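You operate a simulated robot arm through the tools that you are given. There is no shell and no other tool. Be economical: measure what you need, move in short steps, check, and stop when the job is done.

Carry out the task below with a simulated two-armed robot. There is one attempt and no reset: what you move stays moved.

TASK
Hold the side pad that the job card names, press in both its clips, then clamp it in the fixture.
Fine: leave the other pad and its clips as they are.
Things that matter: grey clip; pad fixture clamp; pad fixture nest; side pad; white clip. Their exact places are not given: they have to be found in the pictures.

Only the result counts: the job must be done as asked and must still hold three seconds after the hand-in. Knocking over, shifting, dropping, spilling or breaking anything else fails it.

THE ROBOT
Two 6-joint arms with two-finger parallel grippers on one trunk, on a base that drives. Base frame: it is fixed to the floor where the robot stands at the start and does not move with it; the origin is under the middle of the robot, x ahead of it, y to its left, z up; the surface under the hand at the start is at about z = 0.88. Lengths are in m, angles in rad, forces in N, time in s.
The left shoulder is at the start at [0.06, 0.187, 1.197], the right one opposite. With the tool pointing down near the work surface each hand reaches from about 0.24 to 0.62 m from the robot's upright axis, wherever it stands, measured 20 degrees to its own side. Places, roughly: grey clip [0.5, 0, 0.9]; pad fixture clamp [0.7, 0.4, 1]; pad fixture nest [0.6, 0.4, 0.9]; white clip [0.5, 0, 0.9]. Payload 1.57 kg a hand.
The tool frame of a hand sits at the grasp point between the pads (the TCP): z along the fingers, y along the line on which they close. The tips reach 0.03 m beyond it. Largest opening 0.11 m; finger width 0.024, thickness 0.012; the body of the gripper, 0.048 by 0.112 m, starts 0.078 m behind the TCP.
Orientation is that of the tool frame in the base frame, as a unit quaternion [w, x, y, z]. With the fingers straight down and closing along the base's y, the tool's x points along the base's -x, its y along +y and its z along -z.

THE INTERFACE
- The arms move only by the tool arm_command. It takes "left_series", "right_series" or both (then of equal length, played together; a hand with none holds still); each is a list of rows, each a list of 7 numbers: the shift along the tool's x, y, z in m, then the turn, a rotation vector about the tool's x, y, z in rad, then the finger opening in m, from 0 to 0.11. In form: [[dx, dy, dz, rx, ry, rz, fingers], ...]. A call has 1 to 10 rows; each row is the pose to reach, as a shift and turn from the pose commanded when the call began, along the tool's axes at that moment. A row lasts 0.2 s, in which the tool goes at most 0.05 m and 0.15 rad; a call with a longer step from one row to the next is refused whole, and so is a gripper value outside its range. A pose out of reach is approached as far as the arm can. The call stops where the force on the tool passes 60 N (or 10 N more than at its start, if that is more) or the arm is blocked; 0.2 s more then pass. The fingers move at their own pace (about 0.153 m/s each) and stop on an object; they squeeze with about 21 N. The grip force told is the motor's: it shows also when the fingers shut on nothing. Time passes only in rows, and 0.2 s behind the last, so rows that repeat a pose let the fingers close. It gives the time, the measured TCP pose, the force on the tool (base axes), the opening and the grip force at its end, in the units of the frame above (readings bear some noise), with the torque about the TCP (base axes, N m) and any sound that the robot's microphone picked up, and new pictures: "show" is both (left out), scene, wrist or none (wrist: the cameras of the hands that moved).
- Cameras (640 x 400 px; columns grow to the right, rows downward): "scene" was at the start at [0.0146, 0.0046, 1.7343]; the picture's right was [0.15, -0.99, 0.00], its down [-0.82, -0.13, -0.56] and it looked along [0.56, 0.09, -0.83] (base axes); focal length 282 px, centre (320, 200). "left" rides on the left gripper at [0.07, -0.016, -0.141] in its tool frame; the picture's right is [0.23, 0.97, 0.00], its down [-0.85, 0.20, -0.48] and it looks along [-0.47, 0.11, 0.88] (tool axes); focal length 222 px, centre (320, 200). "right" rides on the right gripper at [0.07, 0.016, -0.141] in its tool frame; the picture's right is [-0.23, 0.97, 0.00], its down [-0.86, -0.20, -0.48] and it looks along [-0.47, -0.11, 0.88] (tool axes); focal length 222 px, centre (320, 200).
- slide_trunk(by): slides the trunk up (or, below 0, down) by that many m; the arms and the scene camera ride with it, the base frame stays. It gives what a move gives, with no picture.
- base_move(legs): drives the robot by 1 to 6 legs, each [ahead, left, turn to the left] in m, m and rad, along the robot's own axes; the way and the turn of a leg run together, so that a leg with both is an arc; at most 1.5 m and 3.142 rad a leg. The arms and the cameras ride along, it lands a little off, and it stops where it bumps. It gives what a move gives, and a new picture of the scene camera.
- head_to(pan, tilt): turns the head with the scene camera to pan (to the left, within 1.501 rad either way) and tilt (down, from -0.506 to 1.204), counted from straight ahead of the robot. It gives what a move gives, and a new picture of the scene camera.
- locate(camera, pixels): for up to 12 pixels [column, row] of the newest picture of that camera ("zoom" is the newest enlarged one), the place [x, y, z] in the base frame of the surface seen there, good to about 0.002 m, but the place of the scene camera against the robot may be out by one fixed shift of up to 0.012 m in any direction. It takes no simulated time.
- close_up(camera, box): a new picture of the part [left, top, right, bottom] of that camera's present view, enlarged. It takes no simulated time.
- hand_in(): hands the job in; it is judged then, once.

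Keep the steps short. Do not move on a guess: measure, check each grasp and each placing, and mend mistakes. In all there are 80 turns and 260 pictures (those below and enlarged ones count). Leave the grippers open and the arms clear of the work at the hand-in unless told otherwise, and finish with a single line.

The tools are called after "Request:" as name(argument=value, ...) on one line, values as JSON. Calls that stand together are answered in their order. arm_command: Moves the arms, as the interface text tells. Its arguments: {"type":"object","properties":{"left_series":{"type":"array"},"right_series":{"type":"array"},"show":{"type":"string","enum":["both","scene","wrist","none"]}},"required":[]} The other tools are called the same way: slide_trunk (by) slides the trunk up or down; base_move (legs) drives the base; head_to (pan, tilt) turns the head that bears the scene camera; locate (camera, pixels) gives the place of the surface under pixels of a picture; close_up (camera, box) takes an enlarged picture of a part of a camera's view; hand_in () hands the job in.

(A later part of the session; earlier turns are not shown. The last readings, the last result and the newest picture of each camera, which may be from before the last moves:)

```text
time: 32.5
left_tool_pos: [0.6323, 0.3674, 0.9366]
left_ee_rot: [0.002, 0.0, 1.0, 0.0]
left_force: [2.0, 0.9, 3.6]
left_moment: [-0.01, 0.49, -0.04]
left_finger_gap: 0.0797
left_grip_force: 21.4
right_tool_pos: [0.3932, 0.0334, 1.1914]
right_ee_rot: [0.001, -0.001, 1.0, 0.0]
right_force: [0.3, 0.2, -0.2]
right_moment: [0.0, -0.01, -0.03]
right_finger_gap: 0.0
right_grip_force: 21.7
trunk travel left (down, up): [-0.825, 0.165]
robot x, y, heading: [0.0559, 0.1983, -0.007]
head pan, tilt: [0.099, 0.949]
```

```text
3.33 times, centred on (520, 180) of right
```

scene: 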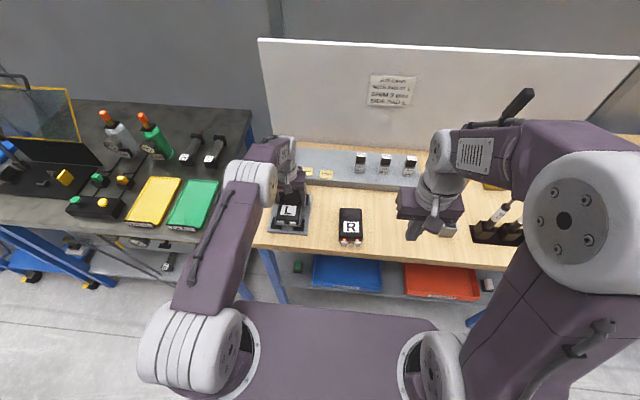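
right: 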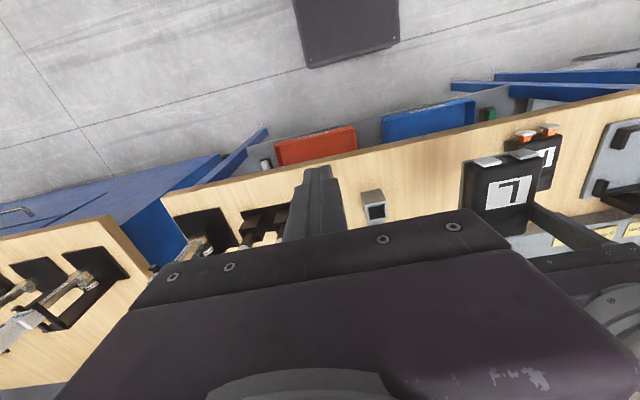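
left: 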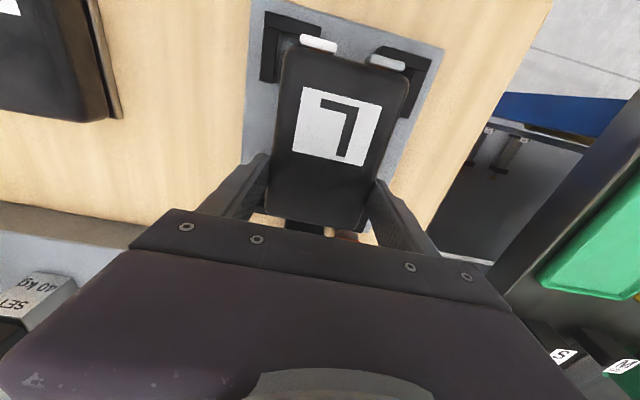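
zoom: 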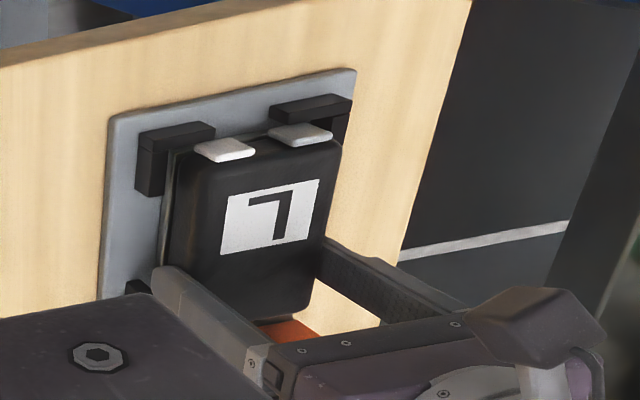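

The floor carries the pad (force changed from −3 to +3.6 N). I open the fingers, rise straight up.

Request:
arm_command(left_series=[[0, 0, 0, 0, 0, 0, 0.1], [0, 0, 0, 0, 0, 0, 0.1], [0, 0, -0.03, 0, 0, 0, 0.1], [0, 0, -0.07, 0, 0, 0, 0.1], [0.02, 0, -0.11, 0, 0, 0, 0.1], [0.05, 0, -0.14, 0, 0, 0, 0.1], [0.09, 0, -0.15, 0, 0, 0, 0.1]])

Request:
close_up(camera="scene", box=[255, 150, 335, 240])

Request:
close_up(camera="right", box=[440, 100, 640, 260])

Request:
close_up(camera="left", box=[240, 100, 420, 260])

```text
time: 34.1
left_tool_pos: [0.5414, 0.3682, 1.0842]
left_ee_rot: [0.001, 0.0, 1.0, 0.0]
left_force: [-0.4, -0.4, 0.6]
left_moment: [0.02, -0.04, -0.03]
left_finger_gap: 0.1
left_grip_force: 0.1
right_tool_pos: [0.3928, 0.0339, 1.1911]
right_ee_rot: [0.002, -0.001, 1.0, -0.001]
right_force: [-0.1, 0.1, 0.1]
right_moment: [0.01, -0.01, -0.02]
right_finger_gap: 0.0
right_grip_force: 21.3
trunk travel left (down, up): [-0.825, 0.165]
robot x, y, heading: [0.0578, 0.2022, 0.005]
head pan, tilt: [0.099, 0.949]
```

scene: 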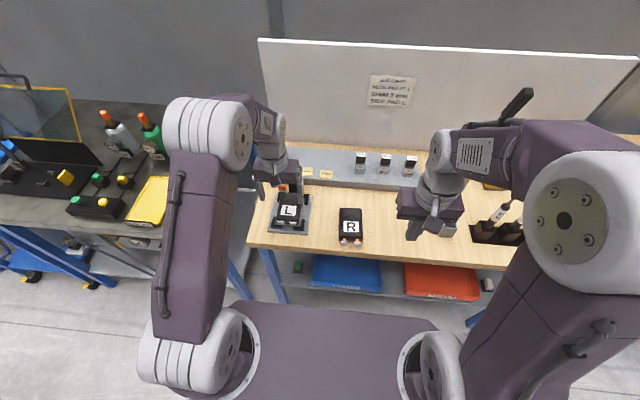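
left: 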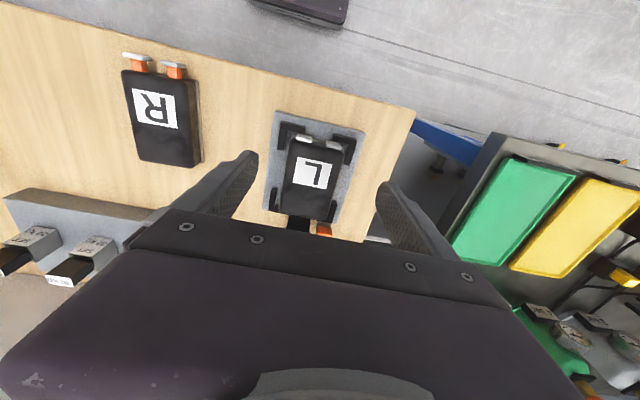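

```text
4.44 times, centred on (295, 195) of scene
```

zoom: 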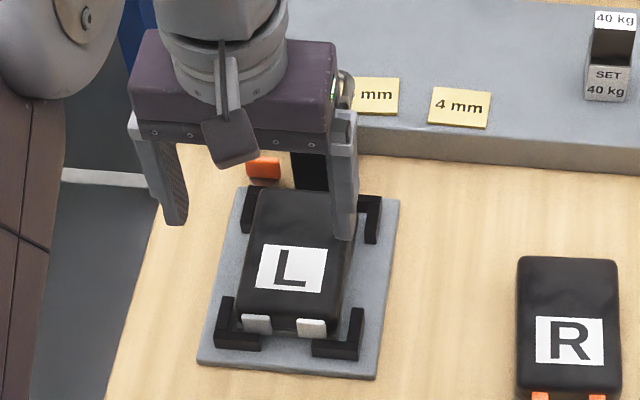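

```text
2.50 times, centred on (540, 180) of right
```

zoom: 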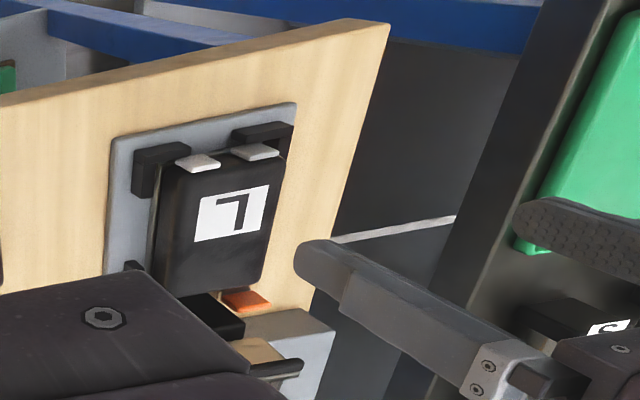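

```text
2.50 times, centred on (330, 180) of left
```

zoom: 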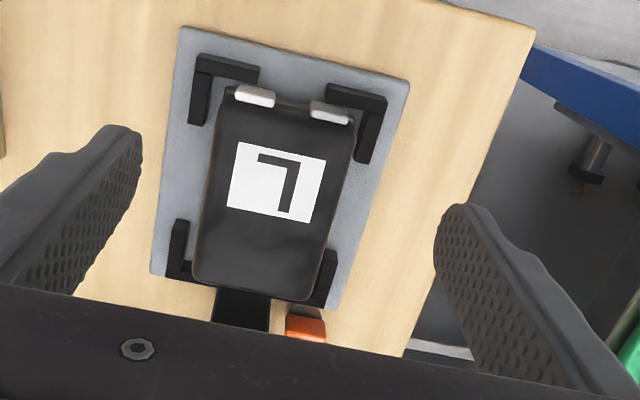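

The pad sits well in the nest. Now I need a clear look at the clamp: I move the left hand aside to about (0.45, 0.50).

Request:
arm_command(left_series=[[0.03, 0.035, -0.01, 0, 0, 0, 0.1], [0.06, 0.07, -0.02, 0, 0, 0, 0.1], [0.09, 0.1, -0.03, 0, 0, 0, 0.1], [0.11, 0.13, -0.03, 0, 0, 0, 0.1]])

Request:
close_up(camera="scene", box=[255, 150, 335, 240])

Request:
close_up(camera="left", box=[100, 60, 340, 260])

```text
time: 35.1
left_tool_pos: [0.4318, 0.4976, 1.1155]
left_ee_rot: [0.0, 0.001, 1.0, -0.001]
left_force: [0.0, -0.8, 0.1]
left_moment: [-0.01, -0.01, 0.01]
left_finger_gap: 0.0999
left_grip_force: 0.0
right_tool_pos: [0.3942, 0.0352, 1.191]
right_ee_rot: [0.0, -0.001, 1.0, 0.0]
right_force: [0.6, 1.2, 0.2]
right_moment: [-0.02, 0.0, 0.0]
right_finger_gap: 0.0004
right_grip_force: 20.5
trunk travel left (down, up): [-0.825, 0.165]
robot x, y, heading: [0.0605, 0.1996, -0.0]
head pan, tilt: [0.099, 0.949]
```

scene: 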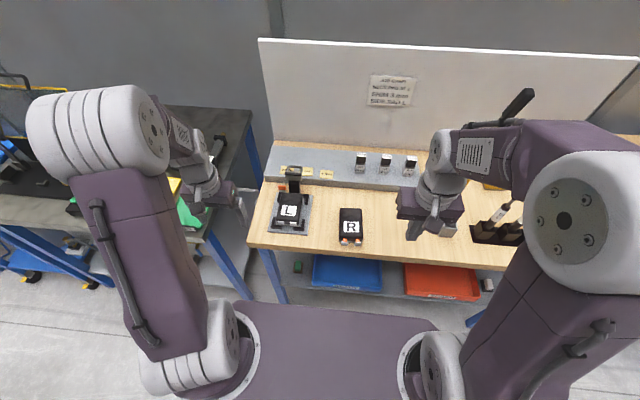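
left: 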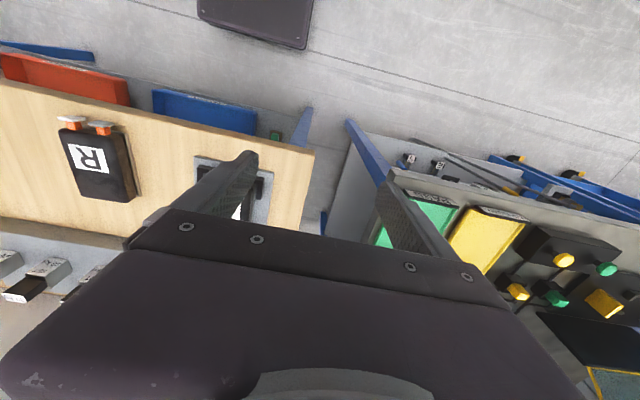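

```text
4.44 times, centred on (295, 195) of scene
```

zoom: 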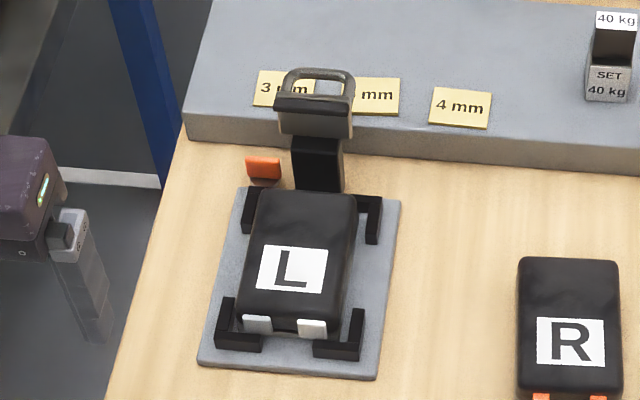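

```text
2.00 times, centred on (220, 160) of left
```

zoom: 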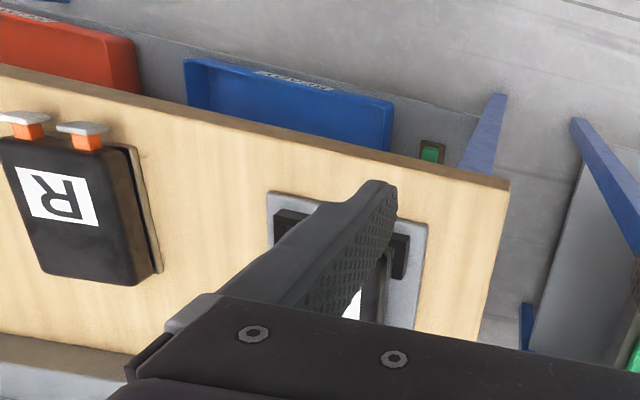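

The clamp: black post behind the nest, a grey flap with black bar and a loop, plus an orange tab at its left. Zooming and measuring.

Request:
close_up(camera="scene", box=[278, 160, 308, 195])

Request:
locate(camera="zoom", pixels=[[320, 60], [320, 15], [240, 200]])

```text
11.43 times, centred on (293, 178) of scene
```

zoom: 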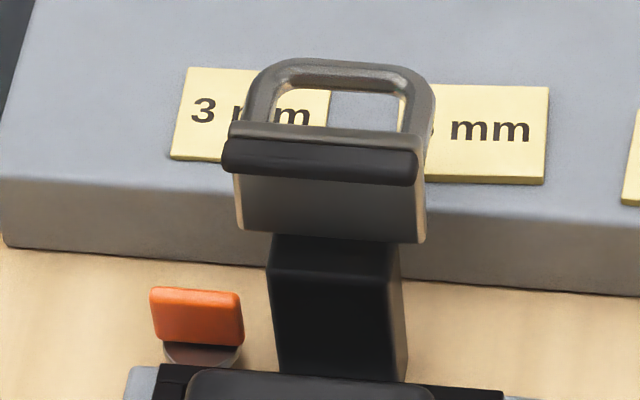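

```text
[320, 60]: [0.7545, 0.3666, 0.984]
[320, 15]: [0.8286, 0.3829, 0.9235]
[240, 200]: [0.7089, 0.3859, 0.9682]
```

Request:
locate(camera="zoom", pixels=[[320, 75], [260, 110], [425, 120], [300, 155], [235, 155], [405, 160], [330, 195], [330, 232], [335, 250], [335, 320], [200, 315], [200, 292]])

Request:
close_up(camera="right", box=[500, 160, 620, 260])

```text
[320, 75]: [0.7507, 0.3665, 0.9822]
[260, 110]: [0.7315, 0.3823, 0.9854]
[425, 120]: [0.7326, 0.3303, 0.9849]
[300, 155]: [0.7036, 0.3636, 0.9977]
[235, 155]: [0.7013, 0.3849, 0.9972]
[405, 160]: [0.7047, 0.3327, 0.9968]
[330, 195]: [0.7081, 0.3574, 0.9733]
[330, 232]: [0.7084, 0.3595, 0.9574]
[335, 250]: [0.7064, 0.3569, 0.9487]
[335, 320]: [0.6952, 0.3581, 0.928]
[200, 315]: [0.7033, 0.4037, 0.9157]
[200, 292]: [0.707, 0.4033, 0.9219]
```

```text
4.00 times, centred on (560, 210) of right
```

zoom: 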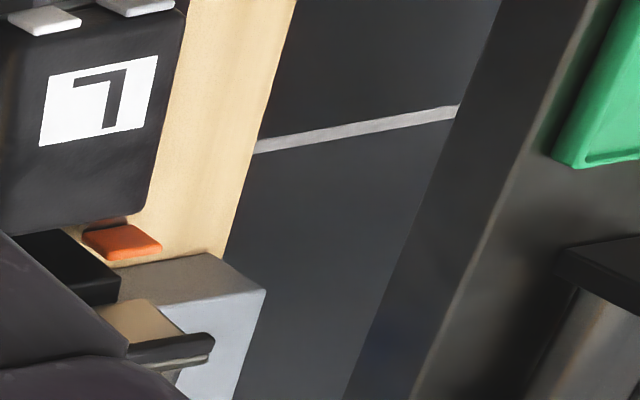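

The flap is hinged at its bottom (x≈0.705, z≈0.95): the upright flap must tip toward the pad, with the loop (rear edge x≈0.755, z≈0.984) pushed forward from behind. That needs reach x≈0.775, so the base has to go ~0.12 m ahead. In the left wrist view the robot's base front shows at (255,40); I measure it and the shelf/table leg.

Request:
locate(camera="left", pixels=[[255, 35], [215, 20], [300, 42], [250, 46], [300, 120], [200, 95], [60, 60], [365, 130], [275, 135]])

Request:
head_to(pan=0.0, tilt=1.2)

```text
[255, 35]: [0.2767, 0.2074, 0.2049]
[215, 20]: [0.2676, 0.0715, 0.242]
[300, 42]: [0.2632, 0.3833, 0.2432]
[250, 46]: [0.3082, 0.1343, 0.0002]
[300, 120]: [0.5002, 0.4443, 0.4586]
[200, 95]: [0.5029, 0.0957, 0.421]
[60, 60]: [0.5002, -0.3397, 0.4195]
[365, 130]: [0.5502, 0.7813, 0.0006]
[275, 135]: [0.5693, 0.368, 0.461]
```

```text
time: 35.9
left_tool_pos: [0.4321, 0.4968, 1.1165]
left_ee_rot: [0.0, 0.001, 1.0, -0.001]
left_force: [-0.7, -0.2, -0.3]
left_moment: [-0.03, 0.01, 0.0]
left_finger_gap: 0.1002
left_grip_force: 0.0
right_tool_pos: [0.3931, 0.0342, 1.1921]
right_ee_rot: [0.001, -0.001, 1.0, 0.0]
right_force: [0.1, 0.1, -0.4]
right_moment: [-0.02, -0.02, 0.03]
right_finger_gap: 0.0
right_grip_force: 20.4
trunk travel left (down, up): [-0.825, 0.165]
robot x, y, heading: [0.0558, 0.1996, -0.0]
head pan, tilt: [0.0, 1.201]
```

scene: 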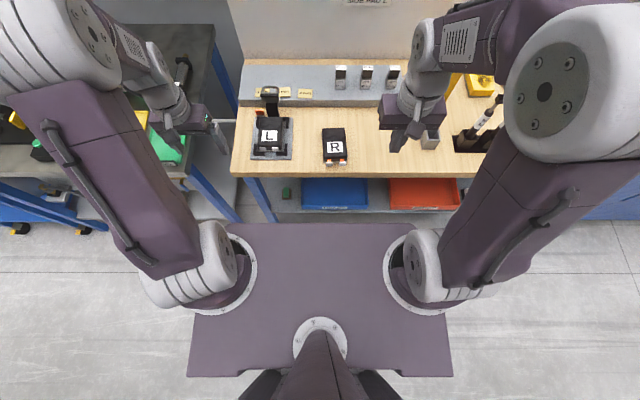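

The base front is at x≈0.277 and the table/shelf front at ≈0.485, so 0.13 m is safe. I check the right arm's distance to the wrench handle.

Request:
locate(camera="scene", pixels=[[520, 30], [470, 15], [440, 60], [560, 30], [600, 30], [455, 80], [435, 130]])

```text
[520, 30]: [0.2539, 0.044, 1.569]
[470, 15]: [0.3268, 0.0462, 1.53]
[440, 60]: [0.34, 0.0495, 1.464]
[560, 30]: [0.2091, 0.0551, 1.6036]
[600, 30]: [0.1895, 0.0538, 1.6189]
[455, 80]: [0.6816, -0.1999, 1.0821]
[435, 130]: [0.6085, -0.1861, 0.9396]
```

Right arm stays at x<0.5, the wrench at x>0.6: clear. Drive 0.125 m ahead.

Request:
base_move(legs=[[0.125, 0, 0]])

Request:
head_to(pan=0.3, tilt=0.95)

```text
time: 37.2
left_tool_pos: [0.5543, 0.496, 1.1175]
left_ee_rot: [0.001, 0.0, 1.0, -0.001]
left_force: [0.4, -0.2, 0.4]
left_moment: [0.01, 0.01, 0.0]
left_finger_gap: 0.1002
left_grip_force: 0.1
right_tool_pos: [0.5165, 0.0342, 1.1916]
right_ee_rot: [0.002, -0.001, 1.0, 0.0]
right_force: [0.0, 0.1, -0.1]
right_moment: [0.03, 0.0, -0.04]
right_finger_gap: 0.0
right_grip_force: 20.9
trunk travel left (down, up): [-0.825, 0.165]
robot x, y, heading: [0.1855, 0.2019, -0.002]
head pan, tilt: [0.0, 1.201]
```

scene: 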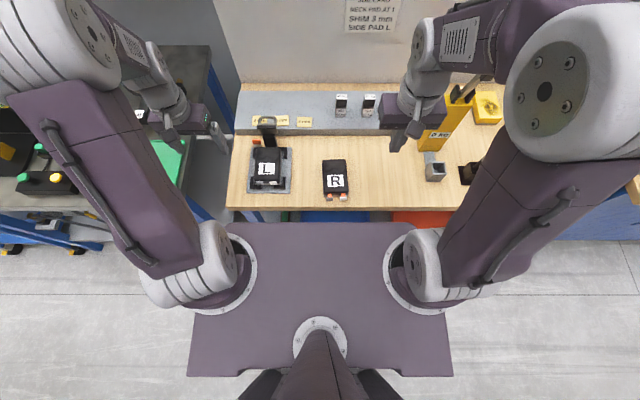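

```text
time: 38.0
left_tool_pos: [0.5572, 0.4961, 1.116]
left_ee_rot: [-0.001, 0.001, 1.0, 0.0]
left_force: [-1.1, 0.5, 0.7]
left_moment: [-0.01, 0.02, -0.01]
left_finger_gap: 0.0995
left_grip_force: 0.0
right_tool_pos: [0.5192, 0.0339, 1.1899]
right_ee_rot: [0.001, 0.0, 1.0, 0.0]
right_force: [0.4, -0.8, 0.3]
right_moment: [0.03, 0.02, 0.0]
right_finger_gap: 0.0001
right_grip_force: 21.2
trunk travel left (down, up): [-0.825, 0.165]
robot x, y, heading: [0.1857, 0.1968, -0.0]
head pan, tilt: [0.3, 0.949]
```

scene: 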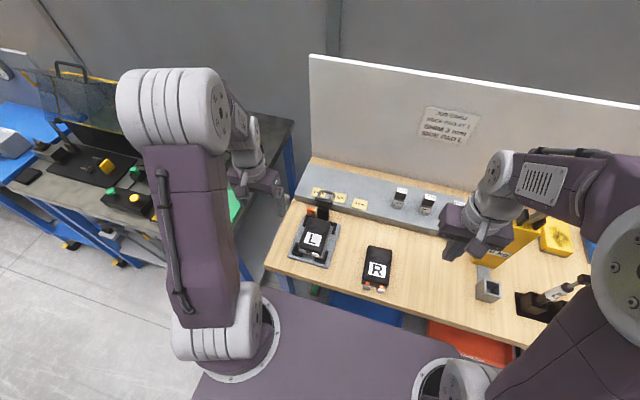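

I close the left fingers and move to (0.785, 0.496, 1.10), left-behind of the clamp, staying high.

Request:
arm_command(left_series=[[-0.035, 0, 0, 0, 0, 0, 0.06], [-0.075, 0, 0, 0, 0, 0, 0.03], [-0.115, 0, 0, 0, 0, 0, 0.0], [-0.155, 0, 0, 0, 0, 0, 0.0], [-0.195, 0, 0, 0, 0, 0, 0.0], [-0.228, 0, 0.01, 0, 0, 0, 0.0]])

Request:
close_up(camera="scene", box=[260, 170, 372, 270])

```text
time: 39.4
left_tool_pos: [0.7722, 0.493, 1.1045]
left_ee_rot: [-0.002, 0.001, 1.0, -0.001]
left_force: [0.9, -0.1, -0.3]
left_moment: [-0.03, 0.02, 0.01]
left_finger_gap: 0.0
left_grip_force: 21.2
left hand out of reach, approached as far as the arm can: row 6
right_tool_pos: [0.5192, 0.0343, 1.1907]
right_ee_rot: [0.001, -0.001, 1.0, -0.001]
right_force: [0.3, 1.0, 0.0]
right_moment: [0.01, -0.01, 0.01]
right_finger_gap: 0.0
right_grip_force: 21.2
trunk travel left (down, up): [-0.825, 0.165]
robot x, y, heading: [0.1842, 0.2007, -0.003]
head pan, tilt: [0.3, 0.949]
```

scene: 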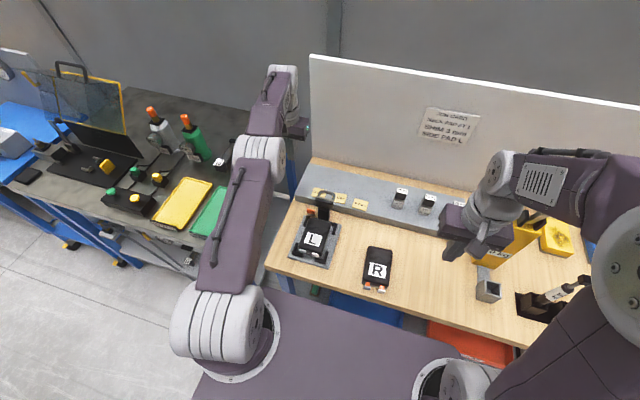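
left: 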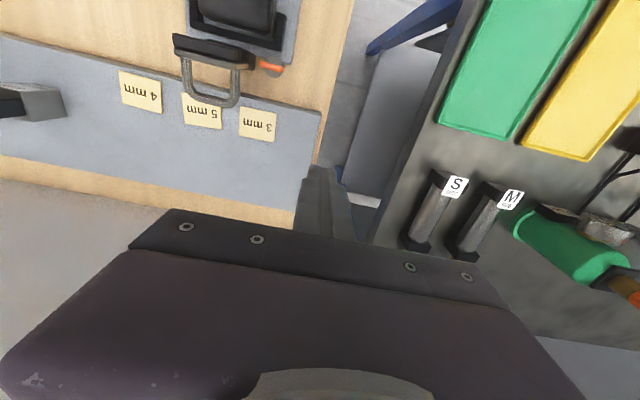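

```text
4.00 times, centred on (316, 220) of scene
```

zoom: 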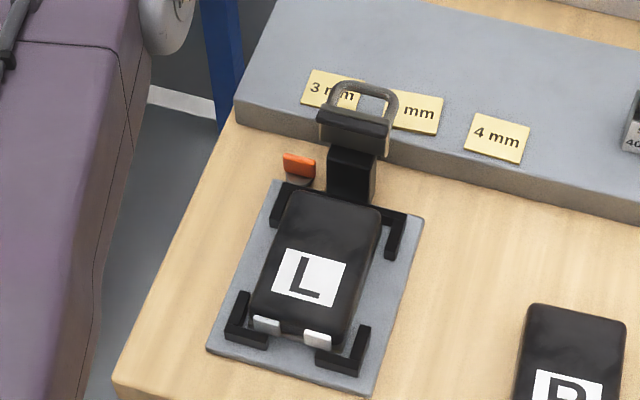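

Good view of the clamp's loop from behind. I measure it in the left wrist camera.

Request:
close_up(camera="left", box=[160, 20, 304, 120])

Request:
locate(camera="left", pixels=[[186, 85], [190, 96], [210, 102], [232, 103], [237, 85], [205, 45], [215, 58], [175, 40], [248, 60], [270, 68], [150, 130]])

```text
4.00 times, centred on (232, 70) of left
```

zoom: 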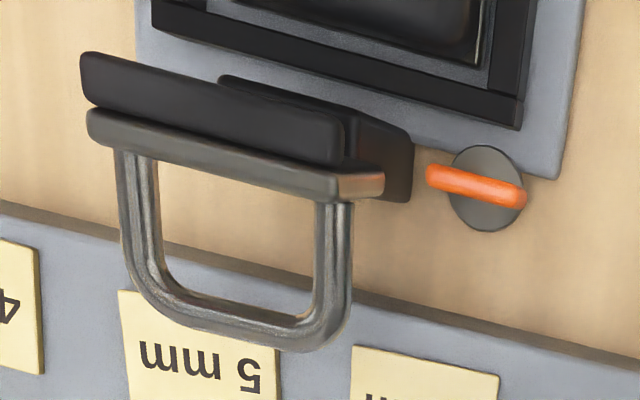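

```text
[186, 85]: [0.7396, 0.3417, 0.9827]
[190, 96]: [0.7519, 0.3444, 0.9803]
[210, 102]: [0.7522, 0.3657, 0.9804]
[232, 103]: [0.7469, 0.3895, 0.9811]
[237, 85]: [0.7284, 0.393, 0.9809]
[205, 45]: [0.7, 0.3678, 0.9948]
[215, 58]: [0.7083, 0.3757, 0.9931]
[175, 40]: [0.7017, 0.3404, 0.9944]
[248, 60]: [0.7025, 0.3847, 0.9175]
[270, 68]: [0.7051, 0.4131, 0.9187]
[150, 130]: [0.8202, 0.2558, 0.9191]
```

The loop's rear bar is at x 0.754, y 0.342–0.392, z 0.98. I move behind it: over to y 0.367 at x≈0.787, then down to TCP z≈0.995 (tip 0.965).

Request:
arm_command(left_series=[[-0.003, -0.04, 0.0, 0, 0, 0, 0.0], [-0.01, -0.08, 0.0, 0, 0, 0, 0.0], [-0.016, -0.126, 0.01, 0, 0, 0, 0.0], [-0.016, -0.126, 0.05, 0, 0, 0, 0.0], [-0.016, -0.126, 0.08, 0, 0, 0, 0.0]])

Request:
close_up(camera="left", box=[240, 60, 400, 220])

```text
time: 40.6
left_tool_pos: [0.7845, 0.3663, 1.0243]
left_ee_rot: [0.001, 0.001, 1.0, 0.0]
left_force: [-0.1, 0.6, -0.4]
left_moment: [0.02, 0.01, 0.01]
left_finger_gap: 0.0001
left_grip_force: 20.9
left hand out of reach, approached as far as the arm can: row 3, 4, 5
right_tool_pos: [0.5197, 0.0339, 1.19]
right_ee_rot: [0.001, 0.0, 1.0, -0.001]
right_force: [0.8, 0.4, 0.4]
right_moment: [0.0, 0.04, 0.0]
right_finger_gap: 0.0002
right_grip_force: 20.9
trunk travel left (down, up): [-0.825, 0.165]
robot x, y, heading: [0.1841, 0.1995, 0.001]
head pan, tilt: [0.3, 0.949]
```

scene: 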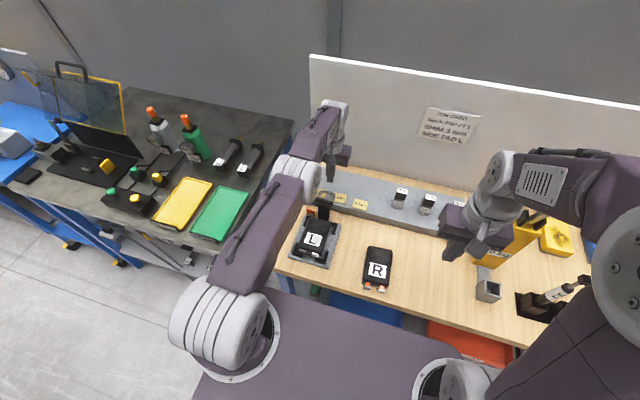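
left: 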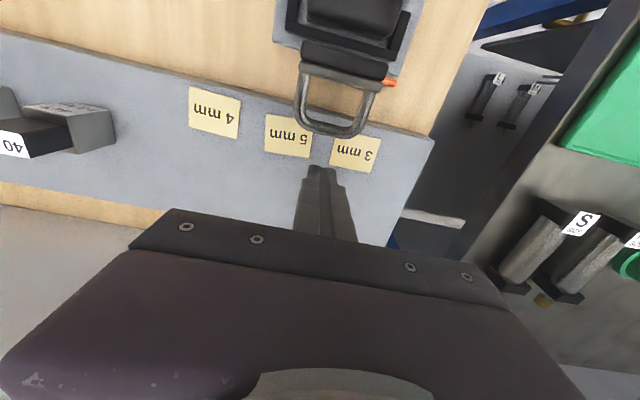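

```text
2.50 times, centred on (320, 140) of left
```

zoom: 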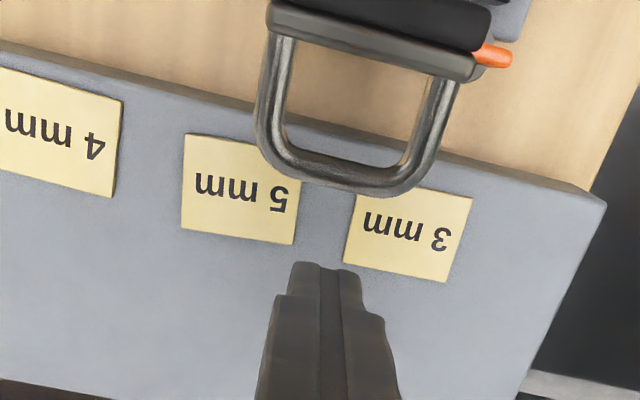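

The tip is right behind the loop's middle. Lower ~3 cm.

Request:
arm_command(left_series=[[0.0, 0, 0.015, 0, 0, 0, 0.0], [0.0, 0, 0.032, 0, 0, 0, 0.0], [0.0, 0, 0.032, 0, 0, 0, 0.0]], show="wrist")

Request:
close_up(camera="left", box=[240, 60, 400, 220])

```text
time: 41.4
left_tool_pos: [0.7796, 0.3661, 0.9937]
left_ee_rot: [0.001, 0.001, 1.0, -0.001]
left_force: [0.2, -0.4, 0.0]
left_moment: [-0.01, -0.03, -0.04]
left_finger_gap: 0.0
left_grip_force: 20.5
left hand out of reach, approached as far as the arm can: row 2, 3
right_tool_pos: [0.5168, 0.0336, 1.1903]
right_ee_rot: [0.001, 0.0, 1.0, 0.0]
right_force: [0.0, -0.7, -0.2]
right_moment: [-0.01, -0.02, -0.01]
right_finger_gap: 0.0
right_grip_force: 21.0
trunk travel left (down, up): [-0.825, 0.165]
robot x, y, heading: [0.1834, 0.2014, -0.004]
head pan, tilt: [0.3, 0.949]
```

left: 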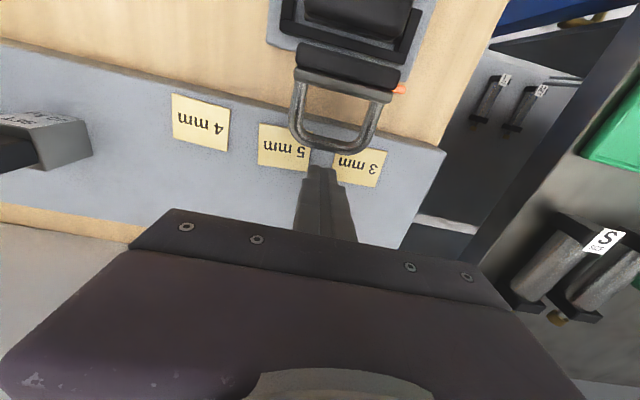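

```text
2.50 times, centred on (320, 140) of left
```

zoom: 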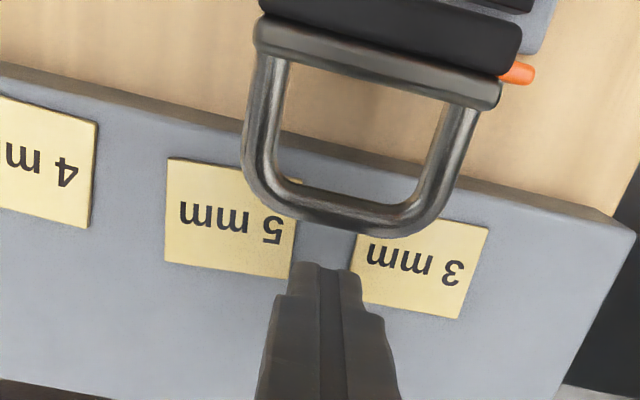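

Tip is at z≈0.964, just behind the loop. I push toward the robot (tool +x) in small steps and watch the force.

Request:
arm_command(left_series=[[0.01, 0, 0, 0, 0, 0, 0.0], [0.016, 0, 0, 0, 0, 0, 0.0], [0.022, 0, 0, 0, 0, 0, 0.0], [0.028, 0, 0, 0, 0, 0, 0.0], [0.034, 0, 0, 0, 0, 0, 0.0]], show="wrist")

Request:
close_up(camera="scene", box=[280, 170, 360, 270])

```text
time: 42.6
left_tool_pos: [0.7436, 0.3669, 0.9927]
left_ee_rot: [-0.002, 0.001, 1.0, 0.0]
left_force: [-1.2, -0.9, -0.5]
left_moment: [-0.02, -0.01, 0.0]
left_finger_gap: 0.0003
left_grip_force: 20.7
right_tool_pos: [0.518, 0.0337, 1.1907]
right_ee_rot: [0.001, 0.0, 1.0, 0.0]
right_force: [0.0, -0.7, 0.4]
right_moment: [-0.02, 0.01, 0.03]
right_finger_gap: 0.0001
right_grip_force: 21.1
trunk travel left (down, up): [-0.825, 0.165]
robot x, y, heading: [0.1824, 0.2019, 0.001]
head pan, tilt: [0.3, 0.949]
```

left: 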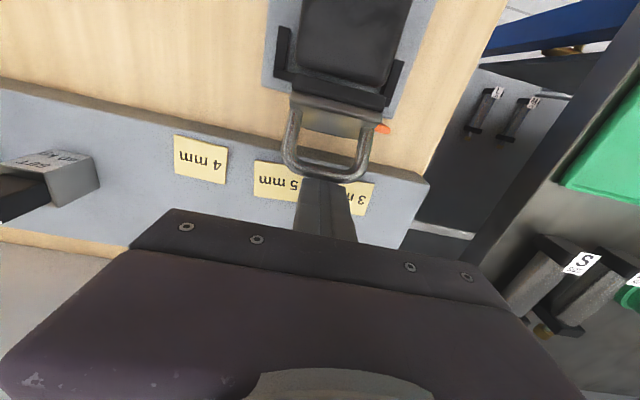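

```text
4.00 times, centred on (320, 220) of scene
```

zoom: 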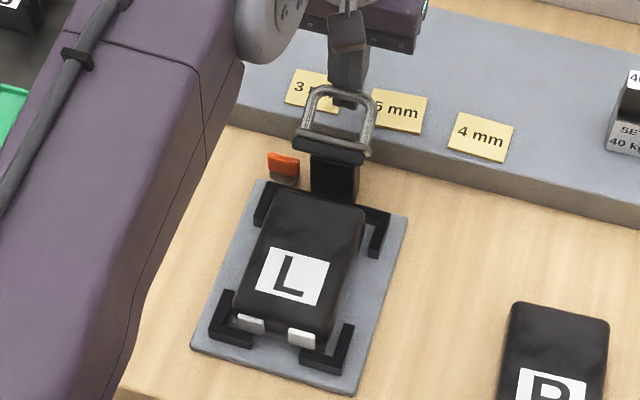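

The flap is tipping as expected at ~1 N. I continue, rising 1 cm so the tip stays above the folding flap.

Request:
arm_command(left_series=[[0.008, 0, -0.003, 0, 0, 0, 0.0], [0.016, 0, -0.006, 0, 0, 0, 0.0], [0.024, 0, -0.01, 0, 0, 0, 0.0], [0.031, 0, -0.014, 0, 0, 0, 0.0], [0.038, 0, -0.016, 0, 0, 0, 0.0]], show="wrist")

Request:
close_up(camera="scene", box=[280, 170, 360, 270])

Request:
close_up(camera="left", box=[240, 0, 440, 220])

```text
time: 43.8
left_tool_pos: [0.7074, 0.3676, 1.0108]
left_ee_rot: [0.0, 0.001, 1.0, 0.0]
left_force: [-0.1, 0.0, 1.1]
left_moment: [0.02, 0.02, 0.0]
left_finger_gap: 0.0
left_grip_force: 20.9
right_tool_pos: [0.5174, 0.0333, 1.1901]
right_ee_rot: [0.001, 0.0, 1.0, 0.0]
right_force: [0.7, -0.5, -0.8]
right_moment: [-0.01, -0.01, -0.02]
right_finger_gap: 0.0001
right_grip_force: 20.8
trunk travel left (down, up): [-0.825, 0.165]
robot x, y, heading: [0.1847, 0.1984, -0.004]
head pan, tilt: [0.3, 0.949]
```

left: 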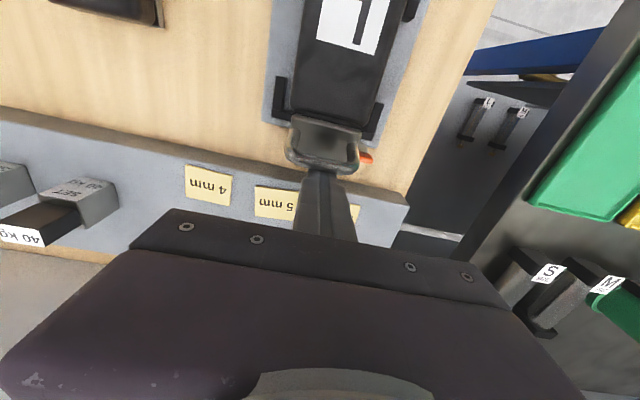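

```text
4.00 times, centred on (320, 220) of scene
```

zoom: 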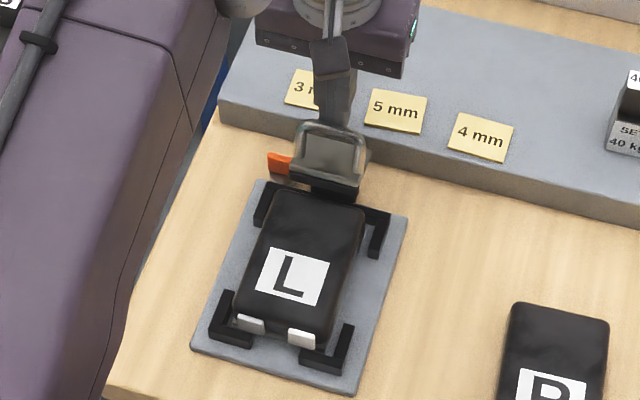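

```text
1.82 times, centred on (340, 110) of left
```

zoom: 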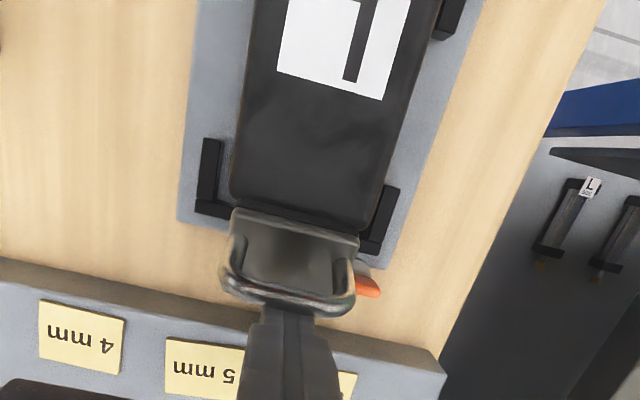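

The flap is about two-thirds down. Continuing 3 cm further.

Request:
arm_command(left_series=[[0.007, 0, -0.002, 0, 0, 0, 0.0], [0.014, 0, -0.003, 0, 0, 0, 0.0], [0.021, 0, -0.003, 0, 0, 0, 0.0], [0.027, 0, -0.003, 0, 0, 0, 0.0]], show="wrist")

Request:
close_up(camera="scene", box=[280, 170, 360, 270])

Request:
close_up(camera="left", box=[240, 0, 440, 220])

```text
time: 44.8
left_tool_pos: [0.6955, 0.3671, 1.0131]
left_ee_rot: [0.008, 0.001, 1.0, 0.0]
left_force: [41.8, 3.9, 9.4]
left_moment: [0.62, -0.88, -0.07]
left_finger_gap: 0.0001
left_grip_force: 20.2
right_tool_pos: [0.5257, 0.0336, 1.189]
right_ee_rot: [-0.002, 0.0, 1.0, 0.0]
right_force: [-0.6, -0.2, 0.5]
right_moment: [0.01, 0.01, 0.01]
right_finger_gap: 0.0001
right_grip_force: 20.6
trunk travel left (down, up): [-0.825, 0.165]
robot x, y, heading: [0.1861, 0.1996, 0.002]
head pan, tilt: [0.3, 0.949]
```

left: 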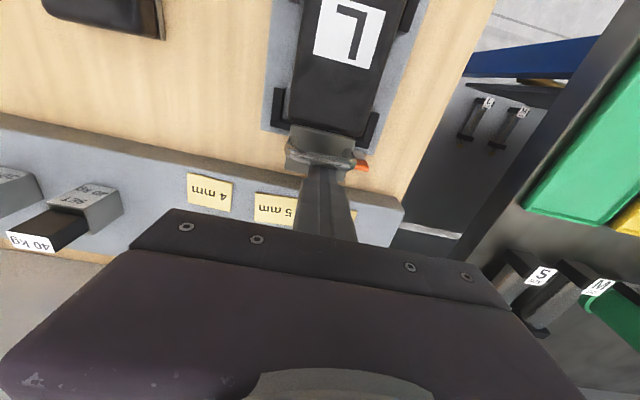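

```text
4.00 times, centred on (320, 220) of scene
```

zoom: 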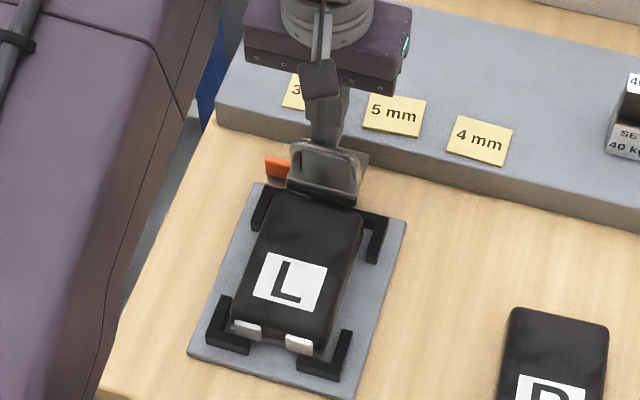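

```text
1.82 times, centred on (340, 110) of left
```

zoom: 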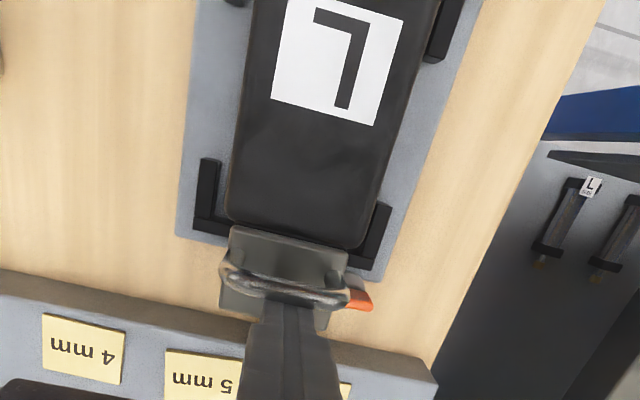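

Force reached 42 N: either the clamp's stop or a toggle. I ease back 4 mm and look closely before anything else.

Request:
arm_command(left_series=[[-0.01, 0, 0, 0, 0, 0, 0.0], [-0.02, 0, 0, 0, 0, 0, 0.0]], show="wrist")

Request:
close_up(camera="scene", box=[290, 190, 346, 260])

Request:
close_up(camera="left", box=[260, 20, 420, 200])

Request:
close_up(camera="right", box=[440, 80, 640, 260])

```text
time: 45.4
left_tool_pos: [0.6967, 0.3679, 1.0107]
left_ee_rot: [-0.006, 0.0, 1.0, 0.001]
left_force: [-0.1, 1.0, -0.9]
left_moment: [-0.01, 0.01, 0.01]
left_finger_gap: 0.0003
left_grip_force: 21.1
right_tool_pos: [0.5171, 0.0334, 1.19]
right_ee_rot: [0.001, -0.001, 1.0, 0.0]
right_force: [0.1, 0.0, -0.5]
right_moment: [0.02, -0.01, 0.0]
right_finger_gap: 0.0
right_grip_force: 20.7
trunk travel left (down, up): [-0.825, 0.165]
robot x, y, heading: [0.1855, 0.1942, -0.001]
head pan, tilt: [0.3, 0.949]
```

left: 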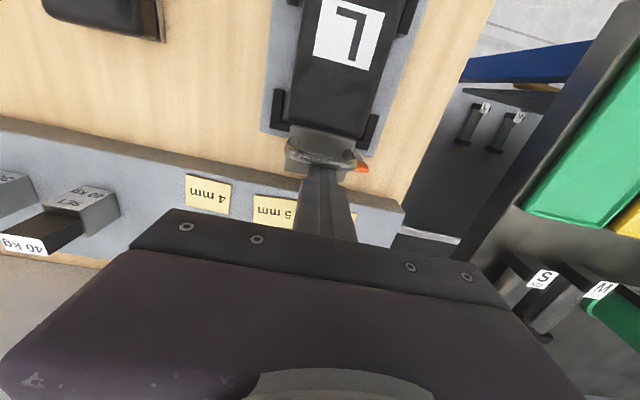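

```text
5.71 times, centred on (318, 225) of scene
```

zoom: 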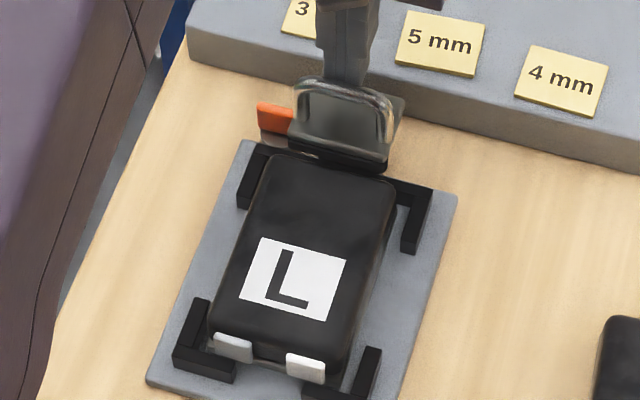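

```text
2.22 times, centred on (340, 110) of left
```

zoom: 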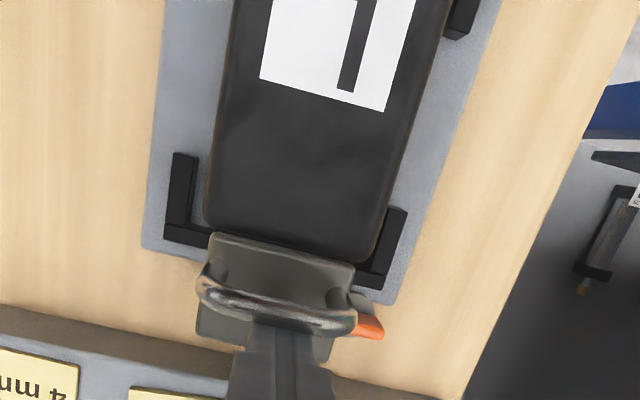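

```text
2.22 times, centred on (540, 170) of right
```

zoom: 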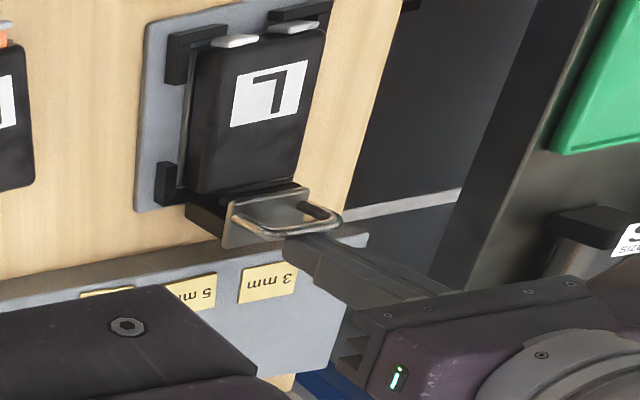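

I measure the flap's pose: its front edge, rear edge, loop top and the pad's rear edge.

Request:
locate(camera="left", pixels=[[314, 127], [354, 140], [335, 140], [318, 158], [350, 163], [312, 169], [300, 150], [330, 115], [335, 60], [292, 120]])

Request:
close_up(camera="right", box=[490, 130, 560, 200])

Request:
close_up(camera="scene", box=[306, 196, 334, 226])

Request:
locate(camera="zoom", pixels=[[320, 150], [320, 80], [320, 200], [320, 230], [320, 260], [320, 300]])

```text
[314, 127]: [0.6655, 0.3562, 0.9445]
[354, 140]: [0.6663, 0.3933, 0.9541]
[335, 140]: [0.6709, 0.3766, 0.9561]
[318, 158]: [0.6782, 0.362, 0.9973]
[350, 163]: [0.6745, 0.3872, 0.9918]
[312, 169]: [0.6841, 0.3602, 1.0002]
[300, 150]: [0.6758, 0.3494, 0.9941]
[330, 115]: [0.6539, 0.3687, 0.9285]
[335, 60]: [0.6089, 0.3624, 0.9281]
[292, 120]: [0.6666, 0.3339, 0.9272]
```

```text
5.71 times, centred on (525, 165) of right
```

zoom: 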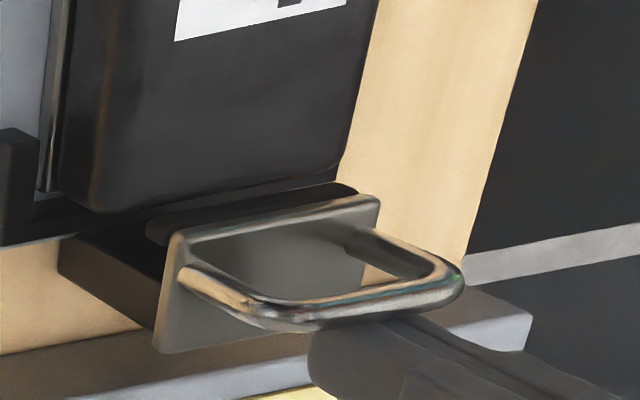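

```text
13.33 times, centred on (320, 211) of scene
```

zoom: 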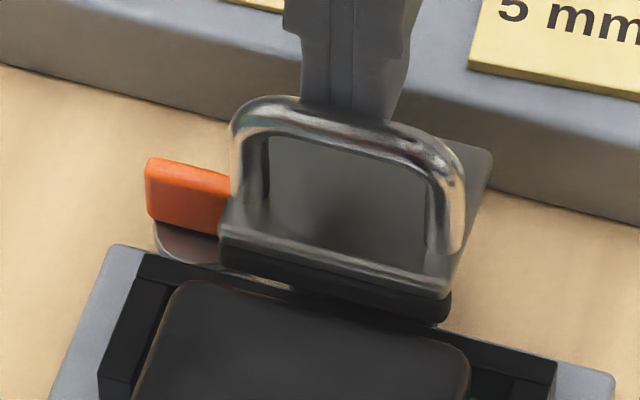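

```text
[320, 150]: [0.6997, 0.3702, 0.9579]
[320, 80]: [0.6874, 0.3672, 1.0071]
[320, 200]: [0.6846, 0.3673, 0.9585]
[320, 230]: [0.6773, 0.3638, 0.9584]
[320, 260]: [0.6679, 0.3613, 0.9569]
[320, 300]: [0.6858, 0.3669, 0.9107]
```

The plate is now level (z≈0.957) and stays there; the loop stands upright. I check whether the black bar under it actually bears on the pad: close view of the bar from the right camera.

Request:
close_up(camera="right", box=[496, 140, 546, 175])

Request:
locate(camera="zoom", pixels=[[150, 300], [250, 290], [250, 260], [300, 240], [350, 255], [350, 235], [150, 200], [300, 190], [420, 230], [350, 270]])

```text
11.43 times, centred on (521, 158) of right
```

zoom: 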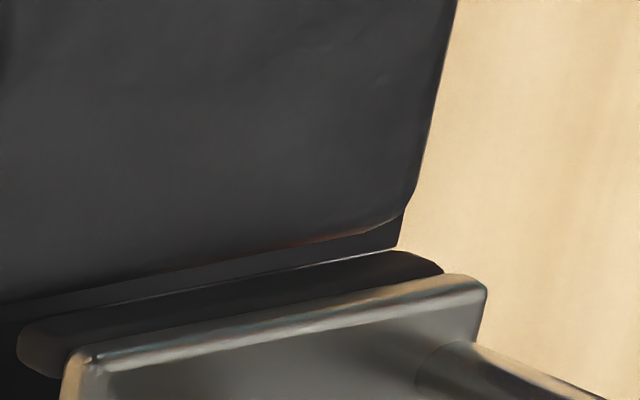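

```text
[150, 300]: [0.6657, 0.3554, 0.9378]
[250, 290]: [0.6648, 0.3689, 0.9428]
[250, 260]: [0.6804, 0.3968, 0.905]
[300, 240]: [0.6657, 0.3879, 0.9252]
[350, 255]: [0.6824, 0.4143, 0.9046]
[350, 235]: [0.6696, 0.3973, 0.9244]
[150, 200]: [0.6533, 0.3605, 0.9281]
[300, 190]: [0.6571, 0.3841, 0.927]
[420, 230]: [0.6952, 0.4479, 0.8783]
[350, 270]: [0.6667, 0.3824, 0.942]
```

The bar hovers right at the pad's rear edge with perhaps a few mm of gap; the 42 N may be a stop or a toggle. I'll press down on the loop from above: rise, move over it, and press gently while watching the force.

Request:
arm_command(left_series=[[-0.008, 0, 0, 0, 0, 0, 0.0], [-0.008, 0, -0.045, 0, 0, 0, 0.0], [0.019, 0, -0.045, 0, 0, 0, 0.0], [0.019, 0, -0.026, 0, 0, 0, 0.0], [0.019, 0, -0.02, 0, 0, 0, 0.0], [0.019, 0, -0.016, 0, 0, 0, 0.0]], show="wrist")

Request:
close_up(camera="scene", box=[290, 180, 346, 236])

Request:
close_up(camera="right", box=[480, 120, 580, 200])

```text
time: 46.8
left_tool_pos: [0.6797, 0.368, 1.0288]
left_ee_rot: [0.0, 0.001, 1.0, 0.001]
left_force: [-0.7, 0.1, -0.4]
left_moment: [-0.04, -0.03, -0.01]
left_finger_gap: 0.0
left_grip_force: 21.2
right_tool_pos: [0.5173, 0.0342, 1.1909]
right_ee_rot: [0.002, 0.0, 1.0, 0.001]
right_force: [-0.3, 0.1, -0.4]
right_moment: [-0.03, -0.02, -0.01]
right_finger_gap: 0.0
right_grip_force: 20.8
trunk travel left (down, up): [-0.825, 0.165]
robot x, y, heading: [0.1859, 0.198, -0.001]
head pan, tilt: [0.3, 0.949]
```

left: 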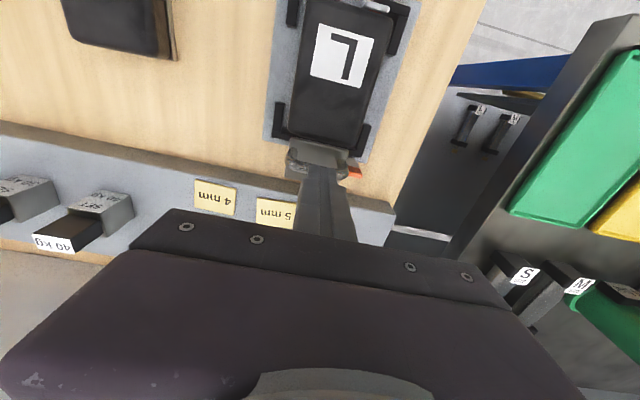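

```text
7.14 times, centred on (318, 208) of scene
```

zoom: 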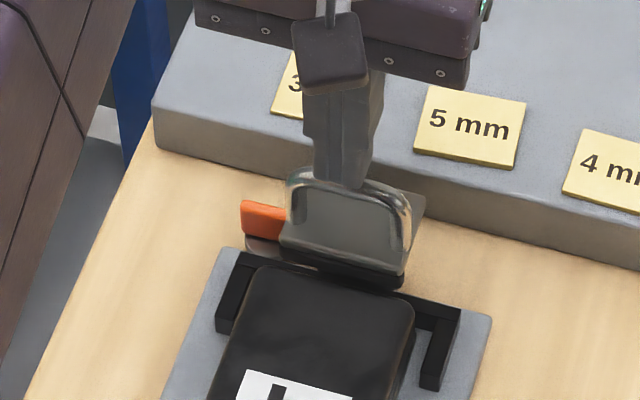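

```text
5.00 times, centred on (530, 160) of right
```

zoom: 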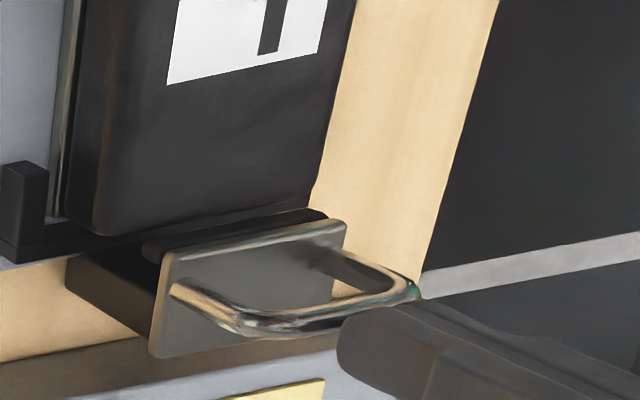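

Just touching. I press down up to ~6 mm more, in 2 mm steps.

Request:
arm_command(left_series=[[0, 0, 0.002, 0, 0, 0, 0.0], [0, 0, 0.004, 0, 0, 0, 0.0], [0, 0, 0.006, 0, 0, 0, 0.0], [0, 0, 0.008, 0, 0, 0, 0.0]], show="none")

Request:
close_up(camera="right", box=[480, 120, 580, 200])

```text
time: 47.8
left_tool_pos: [0.6803, 0.3679, 1.0249]
left_ee_rot: [0.005, 0.0, 1.0, 0.001]
left_force: [3.3, 4.7, 32.6]
left_moment: [-0.04, -0.02, -0.02]
left_finger_gap: 0.0002
left_grip_force: 21.1
right_tool_pos: [0.514, 0.0328, 1.1913]
right_ee_rot: [0.002, -0.001, 1.0, -0.001]
right_force: [-0.3, 0.2, 0.7]
right_moment: [0.02, 0.0, 0.02]
right_finger_gap: 0.0001
right_grip_force: 20.7
trunk travel left (down, up): [-0.825, 0.165]
robot x, y, heading: [0.1874, 0.1991, -0.001]
head pan, tilt: [0.3, 0.949]
```

```text
5.00 times, centred on (530, 160) of right
```

zoom: 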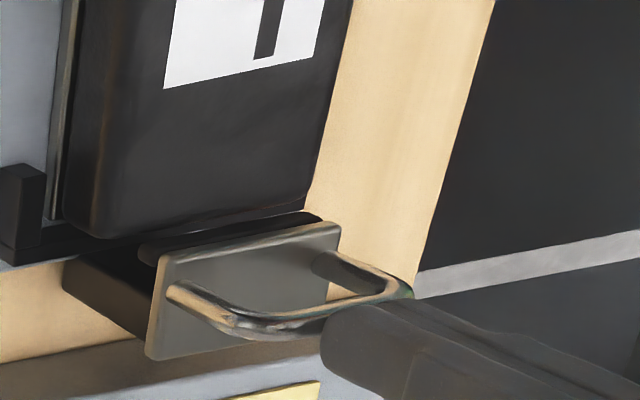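

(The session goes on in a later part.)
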